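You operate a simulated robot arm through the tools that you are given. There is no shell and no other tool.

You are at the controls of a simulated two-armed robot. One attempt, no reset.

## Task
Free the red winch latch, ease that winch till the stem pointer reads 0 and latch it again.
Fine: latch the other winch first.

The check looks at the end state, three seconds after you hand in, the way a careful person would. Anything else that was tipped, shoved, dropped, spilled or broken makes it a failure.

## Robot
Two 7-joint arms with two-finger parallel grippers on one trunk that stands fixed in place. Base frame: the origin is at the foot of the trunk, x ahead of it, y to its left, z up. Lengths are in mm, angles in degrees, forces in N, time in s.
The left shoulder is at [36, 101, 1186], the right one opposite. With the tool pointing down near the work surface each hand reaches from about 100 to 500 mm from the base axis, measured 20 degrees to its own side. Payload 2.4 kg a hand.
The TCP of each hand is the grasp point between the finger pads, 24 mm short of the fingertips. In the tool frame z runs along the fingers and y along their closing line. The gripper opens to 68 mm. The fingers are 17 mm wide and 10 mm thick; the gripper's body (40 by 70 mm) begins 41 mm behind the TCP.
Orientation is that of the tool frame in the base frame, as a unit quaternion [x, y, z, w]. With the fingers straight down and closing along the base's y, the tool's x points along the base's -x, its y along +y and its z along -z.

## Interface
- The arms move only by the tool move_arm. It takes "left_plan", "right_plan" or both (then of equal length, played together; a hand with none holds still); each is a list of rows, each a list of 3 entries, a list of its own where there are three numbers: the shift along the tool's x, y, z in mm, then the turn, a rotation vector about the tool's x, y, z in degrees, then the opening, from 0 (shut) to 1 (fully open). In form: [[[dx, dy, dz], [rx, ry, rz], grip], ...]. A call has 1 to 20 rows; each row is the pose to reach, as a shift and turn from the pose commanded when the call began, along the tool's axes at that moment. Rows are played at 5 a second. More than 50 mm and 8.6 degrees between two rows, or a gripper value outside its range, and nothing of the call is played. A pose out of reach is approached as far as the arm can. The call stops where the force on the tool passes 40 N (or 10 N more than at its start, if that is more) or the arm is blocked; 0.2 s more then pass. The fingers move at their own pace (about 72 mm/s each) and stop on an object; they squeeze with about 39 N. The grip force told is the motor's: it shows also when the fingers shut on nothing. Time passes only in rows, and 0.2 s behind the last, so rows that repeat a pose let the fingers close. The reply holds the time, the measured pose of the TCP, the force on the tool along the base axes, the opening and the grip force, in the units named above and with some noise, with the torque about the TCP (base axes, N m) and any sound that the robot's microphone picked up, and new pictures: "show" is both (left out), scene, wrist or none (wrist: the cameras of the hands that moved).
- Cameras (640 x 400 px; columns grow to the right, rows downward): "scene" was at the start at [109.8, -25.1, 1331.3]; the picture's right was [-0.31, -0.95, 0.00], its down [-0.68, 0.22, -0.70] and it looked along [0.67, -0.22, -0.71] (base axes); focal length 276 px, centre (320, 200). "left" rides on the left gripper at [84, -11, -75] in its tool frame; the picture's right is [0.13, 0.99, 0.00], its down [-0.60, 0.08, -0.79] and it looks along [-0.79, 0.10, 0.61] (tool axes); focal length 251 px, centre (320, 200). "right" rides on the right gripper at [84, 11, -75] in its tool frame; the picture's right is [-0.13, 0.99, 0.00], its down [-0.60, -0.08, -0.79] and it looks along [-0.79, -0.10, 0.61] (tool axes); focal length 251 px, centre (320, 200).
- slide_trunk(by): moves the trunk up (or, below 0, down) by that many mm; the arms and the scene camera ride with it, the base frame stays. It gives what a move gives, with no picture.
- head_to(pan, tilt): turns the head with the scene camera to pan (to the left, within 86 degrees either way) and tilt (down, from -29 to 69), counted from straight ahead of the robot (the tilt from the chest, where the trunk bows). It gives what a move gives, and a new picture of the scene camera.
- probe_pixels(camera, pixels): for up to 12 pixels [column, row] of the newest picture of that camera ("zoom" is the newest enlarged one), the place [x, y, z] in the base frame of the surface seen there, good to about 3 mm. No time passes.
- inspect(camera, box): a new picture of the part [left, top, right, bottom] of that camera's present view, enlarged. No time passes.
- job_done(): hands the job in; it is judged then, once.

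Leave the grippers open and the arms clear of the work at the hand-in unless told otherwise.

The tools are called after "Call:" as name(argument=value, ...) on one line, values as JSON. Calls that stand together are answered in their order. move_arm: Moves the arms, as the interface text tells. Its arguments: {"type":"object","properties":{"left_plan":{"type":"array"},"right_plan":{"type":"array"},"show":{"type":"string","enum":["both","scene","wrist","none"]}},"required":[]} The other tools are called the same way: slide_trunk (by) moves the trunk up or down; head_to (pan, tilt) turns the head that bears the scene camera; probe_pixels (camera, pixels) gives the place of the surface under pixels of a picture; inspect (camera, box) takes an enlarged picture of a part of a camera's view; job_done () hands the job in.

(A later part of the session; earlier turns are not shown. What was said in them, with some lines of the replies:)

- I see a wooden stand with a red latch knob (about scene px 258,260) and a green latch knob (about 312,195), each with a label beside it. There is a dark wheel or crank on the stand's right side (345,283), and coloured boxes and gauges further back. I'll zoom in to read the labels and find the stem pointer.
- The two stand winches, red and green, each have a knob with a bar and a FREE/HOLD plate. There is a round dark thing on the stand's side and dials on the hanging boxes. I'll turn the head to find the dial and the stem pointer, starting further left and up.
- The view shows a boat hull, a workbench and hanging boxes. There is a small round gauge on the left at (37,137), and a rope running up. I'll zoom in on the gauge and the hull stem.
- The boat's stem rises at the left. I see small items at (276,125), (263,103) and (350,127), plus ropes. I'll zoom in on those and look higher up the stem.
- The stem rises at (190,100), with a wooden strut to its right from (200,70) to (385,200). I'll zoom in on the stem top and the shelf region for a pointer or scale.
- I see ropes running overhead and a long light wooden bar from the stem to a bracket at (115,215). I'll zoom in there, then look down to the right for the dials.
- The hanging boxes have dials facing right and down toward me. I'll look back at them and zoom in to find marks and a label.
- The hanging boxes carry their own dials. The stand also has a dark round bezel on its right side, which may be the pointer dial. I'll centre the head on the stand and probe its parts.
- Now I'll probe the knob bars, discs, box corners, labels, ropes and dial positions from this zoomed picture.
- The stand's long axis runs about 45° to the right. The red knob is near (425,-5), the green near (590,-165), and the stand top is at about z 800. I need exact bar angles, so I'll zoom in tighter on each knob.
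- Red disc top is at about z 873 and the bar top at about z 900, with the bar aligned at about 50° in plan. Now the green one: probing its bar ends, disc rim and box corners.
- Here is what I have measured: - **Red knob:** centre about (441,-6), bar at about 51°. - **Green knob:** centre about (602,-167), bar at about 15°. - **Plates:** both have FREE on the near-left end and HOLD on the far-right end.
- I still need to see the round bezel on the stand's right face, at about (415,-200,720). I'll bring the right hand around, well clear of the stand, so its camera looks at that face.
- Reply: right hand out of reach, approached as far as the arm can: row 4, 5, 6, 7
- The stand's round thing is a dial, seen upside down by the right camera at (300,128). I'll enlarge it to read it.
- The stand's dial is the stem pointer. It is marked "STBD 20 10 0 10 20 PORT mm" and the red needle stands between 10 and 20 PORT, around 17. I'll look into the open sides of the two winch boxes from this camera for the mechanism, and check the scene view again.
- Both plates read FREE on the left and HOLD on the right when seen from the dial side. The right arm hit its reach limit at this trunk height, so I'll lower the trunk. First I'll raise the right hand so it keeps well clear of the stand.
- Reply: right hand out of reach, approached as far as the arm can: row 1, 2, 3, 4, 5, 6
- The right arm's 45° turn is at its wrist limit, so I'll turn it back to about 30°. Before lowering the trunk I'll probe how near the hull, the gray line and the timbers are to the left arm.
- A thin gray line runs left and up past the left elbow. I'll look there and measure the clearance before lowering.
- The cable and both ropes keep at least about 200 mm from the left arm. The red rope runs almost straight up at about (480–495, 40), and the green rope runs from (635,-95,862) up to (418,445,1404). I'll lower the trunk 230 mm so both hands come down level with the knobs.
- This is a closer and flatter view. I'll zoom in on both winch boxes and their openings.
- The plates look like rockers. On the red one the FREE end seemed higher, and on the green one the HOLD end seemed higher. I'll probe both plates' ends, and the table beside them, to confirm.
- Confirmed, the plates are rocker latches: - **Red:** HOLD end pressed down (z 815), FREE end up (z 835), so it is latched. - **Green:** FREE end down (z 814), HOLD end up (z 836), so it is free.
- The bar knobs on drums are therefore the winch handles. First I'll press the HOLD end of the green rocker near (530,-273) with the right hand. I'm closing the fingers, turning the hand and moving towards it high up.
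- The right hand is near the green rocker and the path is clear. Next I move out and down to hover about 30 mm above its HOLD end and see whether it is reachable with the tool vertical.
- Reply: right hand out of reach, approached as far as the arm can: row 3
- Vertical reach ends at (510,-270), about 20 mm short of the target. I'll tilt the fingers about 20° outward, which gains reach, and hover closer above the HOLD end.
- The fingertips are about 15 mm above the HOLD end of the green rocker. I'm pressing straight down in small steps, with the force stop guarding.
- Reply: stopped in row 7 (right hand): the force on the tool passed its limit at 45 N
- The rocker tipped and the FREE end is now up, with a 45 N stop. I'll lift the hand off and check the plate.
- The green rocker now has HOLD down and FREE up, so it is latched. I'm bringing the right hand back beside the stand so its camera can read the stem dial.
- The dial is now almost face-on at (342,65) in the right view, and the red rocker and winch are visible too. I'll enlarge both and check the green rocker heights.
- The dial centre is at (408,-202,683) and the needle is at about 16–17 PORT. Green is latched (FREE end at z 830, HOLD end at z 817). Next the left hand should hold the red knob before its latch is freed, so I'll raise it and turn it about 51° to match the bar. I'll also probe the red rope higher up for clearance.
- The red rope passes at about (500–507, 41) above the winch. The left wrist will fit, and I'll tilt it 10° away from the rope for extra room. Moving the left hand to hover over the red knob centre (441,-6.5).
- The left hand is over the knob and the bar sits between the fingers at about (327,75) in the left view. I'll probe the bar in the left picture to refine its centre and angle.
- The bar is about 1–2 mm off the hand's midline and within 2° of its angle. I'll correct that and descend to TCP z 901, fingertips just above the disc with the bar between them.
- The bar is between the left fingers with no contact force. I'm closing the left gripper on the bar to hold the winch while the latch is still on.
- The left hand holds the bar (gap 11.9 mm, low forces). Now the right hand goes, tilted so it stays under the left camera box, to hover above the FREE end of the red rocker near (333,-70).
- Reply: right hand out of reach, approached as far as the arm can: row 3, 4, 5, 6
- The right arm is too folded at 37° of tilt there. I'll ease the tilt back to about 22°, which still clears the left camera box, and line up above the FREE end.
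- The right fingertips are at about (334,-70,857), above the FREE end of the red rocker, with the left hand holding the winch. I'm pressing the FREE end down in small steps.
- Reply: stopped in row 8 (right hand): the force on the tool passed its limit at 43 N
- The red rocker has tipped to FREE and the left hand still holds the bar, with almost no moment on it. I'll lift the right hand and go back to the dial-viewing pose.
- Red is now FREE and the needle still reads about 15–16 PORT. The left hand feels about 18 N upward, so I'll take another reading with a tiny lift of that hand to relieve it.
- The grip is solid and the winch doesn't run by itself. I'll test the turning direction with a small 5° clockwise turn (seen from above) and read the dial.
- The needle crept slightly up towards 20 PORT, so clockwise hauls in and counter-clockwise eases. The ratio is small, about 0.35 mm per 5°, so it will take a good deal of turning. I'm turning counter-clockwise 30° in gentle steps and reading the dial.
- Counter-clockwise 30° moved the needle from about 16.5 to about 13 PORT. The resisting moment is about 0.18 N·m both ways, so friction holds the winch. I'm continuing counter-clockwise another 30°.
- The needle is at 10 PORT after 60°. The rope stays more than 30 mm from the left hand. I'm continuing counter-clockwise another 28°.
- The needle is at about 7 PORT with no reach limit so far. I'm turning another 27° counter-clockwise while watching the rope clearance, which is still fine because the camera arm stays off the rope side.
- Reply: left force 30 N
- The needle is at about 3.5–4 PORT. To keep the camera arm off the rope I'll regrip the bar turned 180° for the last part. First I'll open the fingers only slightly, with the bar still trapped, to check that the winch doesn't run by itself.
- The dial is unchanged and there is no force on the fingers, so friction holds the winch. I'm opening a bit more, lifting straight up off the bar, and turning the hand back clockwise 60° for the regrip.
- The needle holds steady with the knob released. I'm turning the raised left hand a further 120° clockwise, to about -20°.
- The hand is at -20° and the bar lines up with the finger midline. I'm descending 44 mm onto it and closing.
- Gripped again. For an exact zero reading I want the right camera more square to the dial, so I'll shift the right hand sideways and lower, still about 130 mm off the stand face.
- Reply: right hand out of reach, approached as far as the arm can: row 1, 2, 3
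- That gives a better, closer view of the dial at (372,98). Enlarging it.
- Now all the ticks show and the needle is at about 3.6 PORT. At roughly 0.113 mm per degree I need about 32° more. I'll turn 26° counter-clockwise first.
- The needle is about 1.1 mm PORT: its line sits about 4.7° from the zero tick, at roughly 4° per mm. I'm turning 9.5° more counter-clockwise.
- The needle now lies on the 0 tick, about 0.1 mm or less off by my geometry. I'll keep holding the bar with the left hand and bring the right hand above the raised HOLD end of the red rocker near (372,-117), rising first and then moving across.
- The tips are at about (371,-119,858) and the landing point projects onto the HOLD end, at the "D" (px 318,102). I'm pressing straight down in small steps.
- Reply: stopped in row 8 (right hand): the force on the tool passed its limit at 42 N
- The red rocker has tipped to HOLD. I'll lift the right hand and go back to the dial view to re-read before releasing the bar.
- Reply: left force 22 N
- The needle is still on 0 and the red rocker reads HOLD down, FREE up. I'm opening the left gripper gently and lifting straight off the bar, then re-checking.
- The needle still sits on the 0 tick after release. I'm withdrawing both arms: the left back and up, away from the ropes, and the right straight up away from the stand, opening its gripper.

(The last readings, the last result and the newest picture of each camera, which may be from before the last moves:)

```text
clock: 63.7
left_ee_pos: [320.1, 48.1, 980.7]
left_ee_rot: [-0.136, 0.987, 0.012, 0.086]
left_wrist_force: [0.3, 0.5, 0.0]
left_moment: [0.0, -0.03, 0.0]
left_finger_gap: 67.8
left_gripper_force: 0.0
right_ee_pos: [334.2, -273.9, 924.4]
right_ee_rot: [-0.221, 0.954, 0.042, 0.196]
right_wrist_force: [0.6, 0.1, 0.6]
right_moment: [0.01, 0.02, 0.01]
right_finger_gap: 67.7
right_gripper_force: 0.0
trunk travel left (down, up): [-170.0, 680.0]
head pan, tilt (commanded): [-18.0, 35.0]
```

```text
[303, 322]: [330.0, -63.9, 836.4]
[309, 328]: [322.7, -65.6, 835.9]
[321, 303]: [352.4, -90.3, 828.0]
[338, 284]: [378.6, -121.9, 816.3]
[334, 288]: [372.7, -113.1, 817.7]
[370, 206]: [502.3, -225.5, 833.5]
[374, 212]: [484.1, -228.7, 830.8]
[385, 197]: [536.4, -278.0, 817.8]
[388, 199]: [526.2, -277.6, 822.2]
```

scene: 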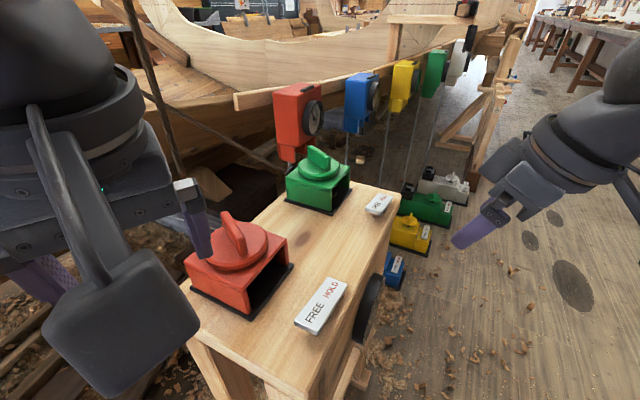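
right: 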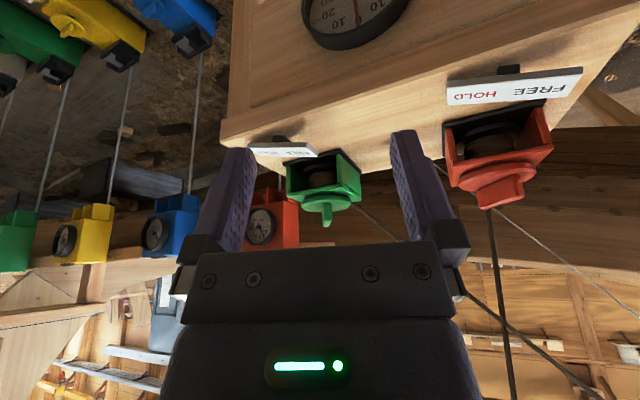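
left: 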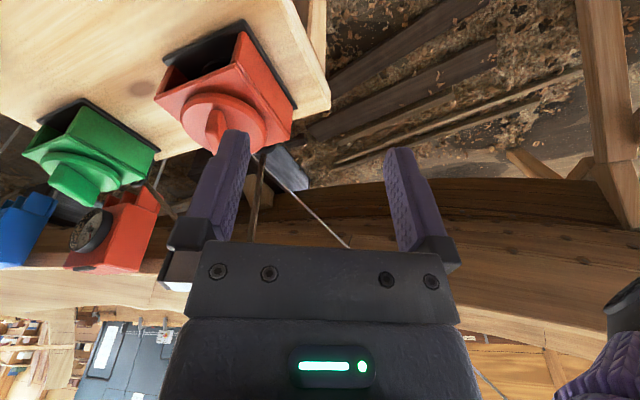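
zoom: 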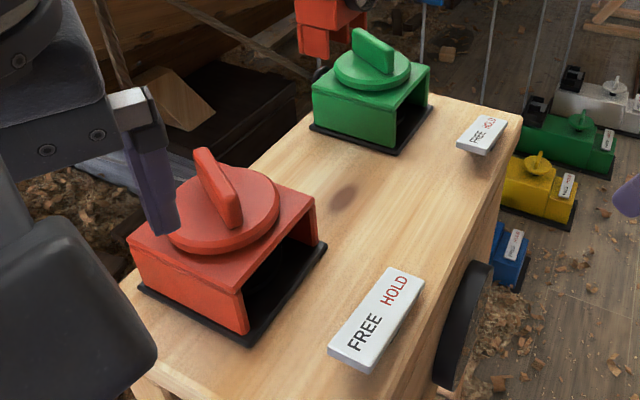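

Both rockers read HOLD down (red: HOLD end 816, FREE end 836; green: HOLD end 818–822, FREE end 831–833). I'll raise the trunk 150 mm so the arms are well clear, then take a last look.

Call:
slide_trunk(by=150)

Call:
head_to(pan=-18, tilt=45)

Call:
inspect(camera="right", box=[160, 0, 480, 200])

```text
clock: 65.4
left_ee_pos: [321.4, 49.2, 1132.3]
left_ee_rot: [-0.136, 0.987, 0.012, 0.084]
left_wrist_force: [-0.1, 0.2, 0.8]
left_moment: [0.0, -0.01, -0.01]
left_finger_gap: 68.1
left_gripper_force: 0.1
right_ee_pos: [333.4, -274.8, 1072.1]
right_ee_rot: [-0.22, 0.955, 0.041, 0.195]
right_wrist_force: [-0.6, -0.4, -0.1]
right_moment: [0.01, 0.02, 0.03]
right_finger_gap: 68.0
right_gripper_force: 0.1
trunk travel left (down, up): [-320.0, 530.0]
head pan, tilt (commanded): [-18.0, 35.0]
```

```text
clock: 66.1
left_ee_pos: [321.2, 48.3, 1131.3]
left_ee_rot: [-0.134, 0.987, 0.012, 0.086]
left_wrist_force: [-0.7, -0.3, 0.0]
left_moment: [-0.02, -0.01, -0.02]
left_finger_gap: 68.1
left_gripper_force: 0.1
right_ee_pos: [333.8, -274.6, 1073.0]
right_ee_rot: [-0.221, 0.955, 0.041, 0.195]
right_wrist_force: [0.7, -0.4, 0.2]
right_moment: [-0.03, -0.01, 0.01]
right_finger_gap: 68.3
right_gripper_force: 0.0
trunk travel left (down, up): [-320.0, 530.0]
head pan, tilt (commanded): [-18.0, 45.0]
```

scene: 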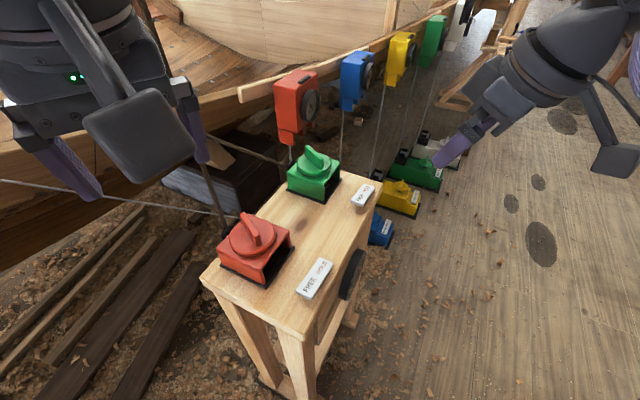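

```text
2.00 times, centred on (320, 100) of right
```

zoom: 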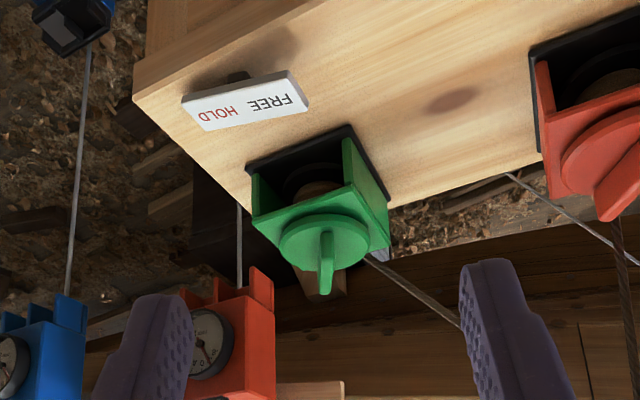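

Both knobs and rockers look right and the stand is undisturbed. I'll level the right hand's tilt and back it off so its camera can see the dial a last time.

Call:
move_arm(right_plan=[[[19, 3, -8], [0, 7.5, 0], 1], [[38, 6, -16], [0, 15, 0], 1], [[58, 8, -24], [0, 22.5, 0], 1], [[58, 8, -24], [0, 30, 0], 1]], show="wrist")

```text
clock: 67.1
left_ee_pos: [320.7, 47.0, 1131.8]
left_ee_rot: [-0.136, 0.987, 0.013, 0.086]
left_wrist_force: [0.3, 0.8, 0.7]
left_moment: [-0.03, -0.01, 0.03]
left_finger_gap: 68.1
left_gripper_force: 0.0
right_ee_pos: [275.0, -294.1, 1073.2]
right_ee_rot: [-0.224, 0.973, -0.017, -0.059]
right_wrist_force: [0.4, -0.8, 0.0]
right_moment: [-0.02, 0.02, 0.0]
right_finger_gap: 67.9
right_gripper_force: 0.1
trunk travel left (down, up): [-320.0, 530.0]
head pan, tilt (commanded): [-18.0, 45.0]
```

right: 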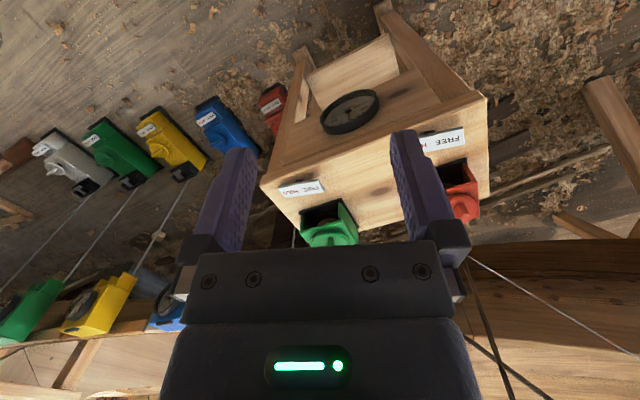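

The dial is in view at (350,112). Enlarging it for the final check.

Call:
inspect(camera="right", box=[315, 85, 385, 140])

Call:
inspect(camera="scene", box=[190, 130, 400, 310])

```text
7.27 times, centred on (350, 112) of right
```

zoom: 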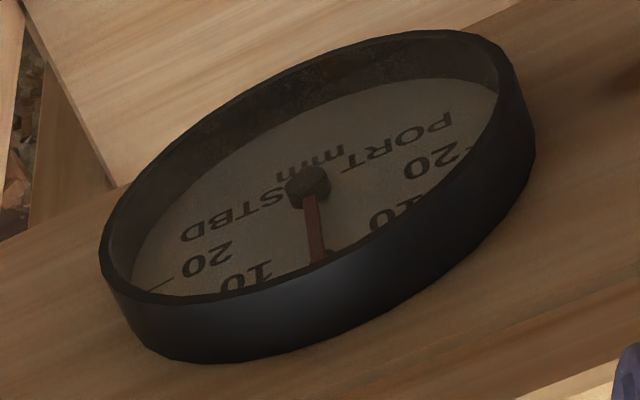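

```text
2.22 times, centred on (295, 220) of scene
```

zoom: 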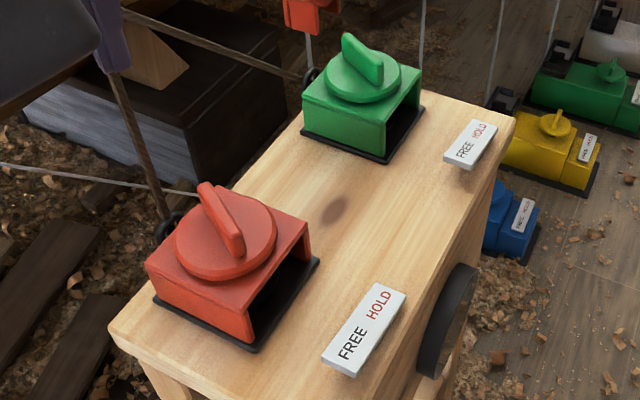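

The needle still points straight at 0, both rockers are at HOLD, the grippers are open and the arms are clear. Nothing else has been disturbed, so I'm handing in.

Call:
job_done()

```text
The job is handed in.
```

The red winch is eased, the stem pointer reads 0, and both winches are latched. I've handed the job in and haven't seen the check's result.

- **Green winch:** its latch was at FREE, so I pressed it to HOLD before touching the red one.
- **Red winch:** I held its handle with the left hand, freed the latch, and turned the handle counter-clockwise. The pointer came down from about 16 mm PORT to 0. I let go once partway to change grip, and the pointer did not move.
- **Relatching:** I pressed the red latch to HOLD while still holding the handle. The pointer stayed on 0 after I let go, and again at a last look before hand-in.
- **Accuracy:** I read the dial through the wrist camera. I put the pointer within about 0.3 mm of 0.

At hand-in both grippers were open and the arms were well clear of the stand. I saw nothing tipped, shoved or dropped.
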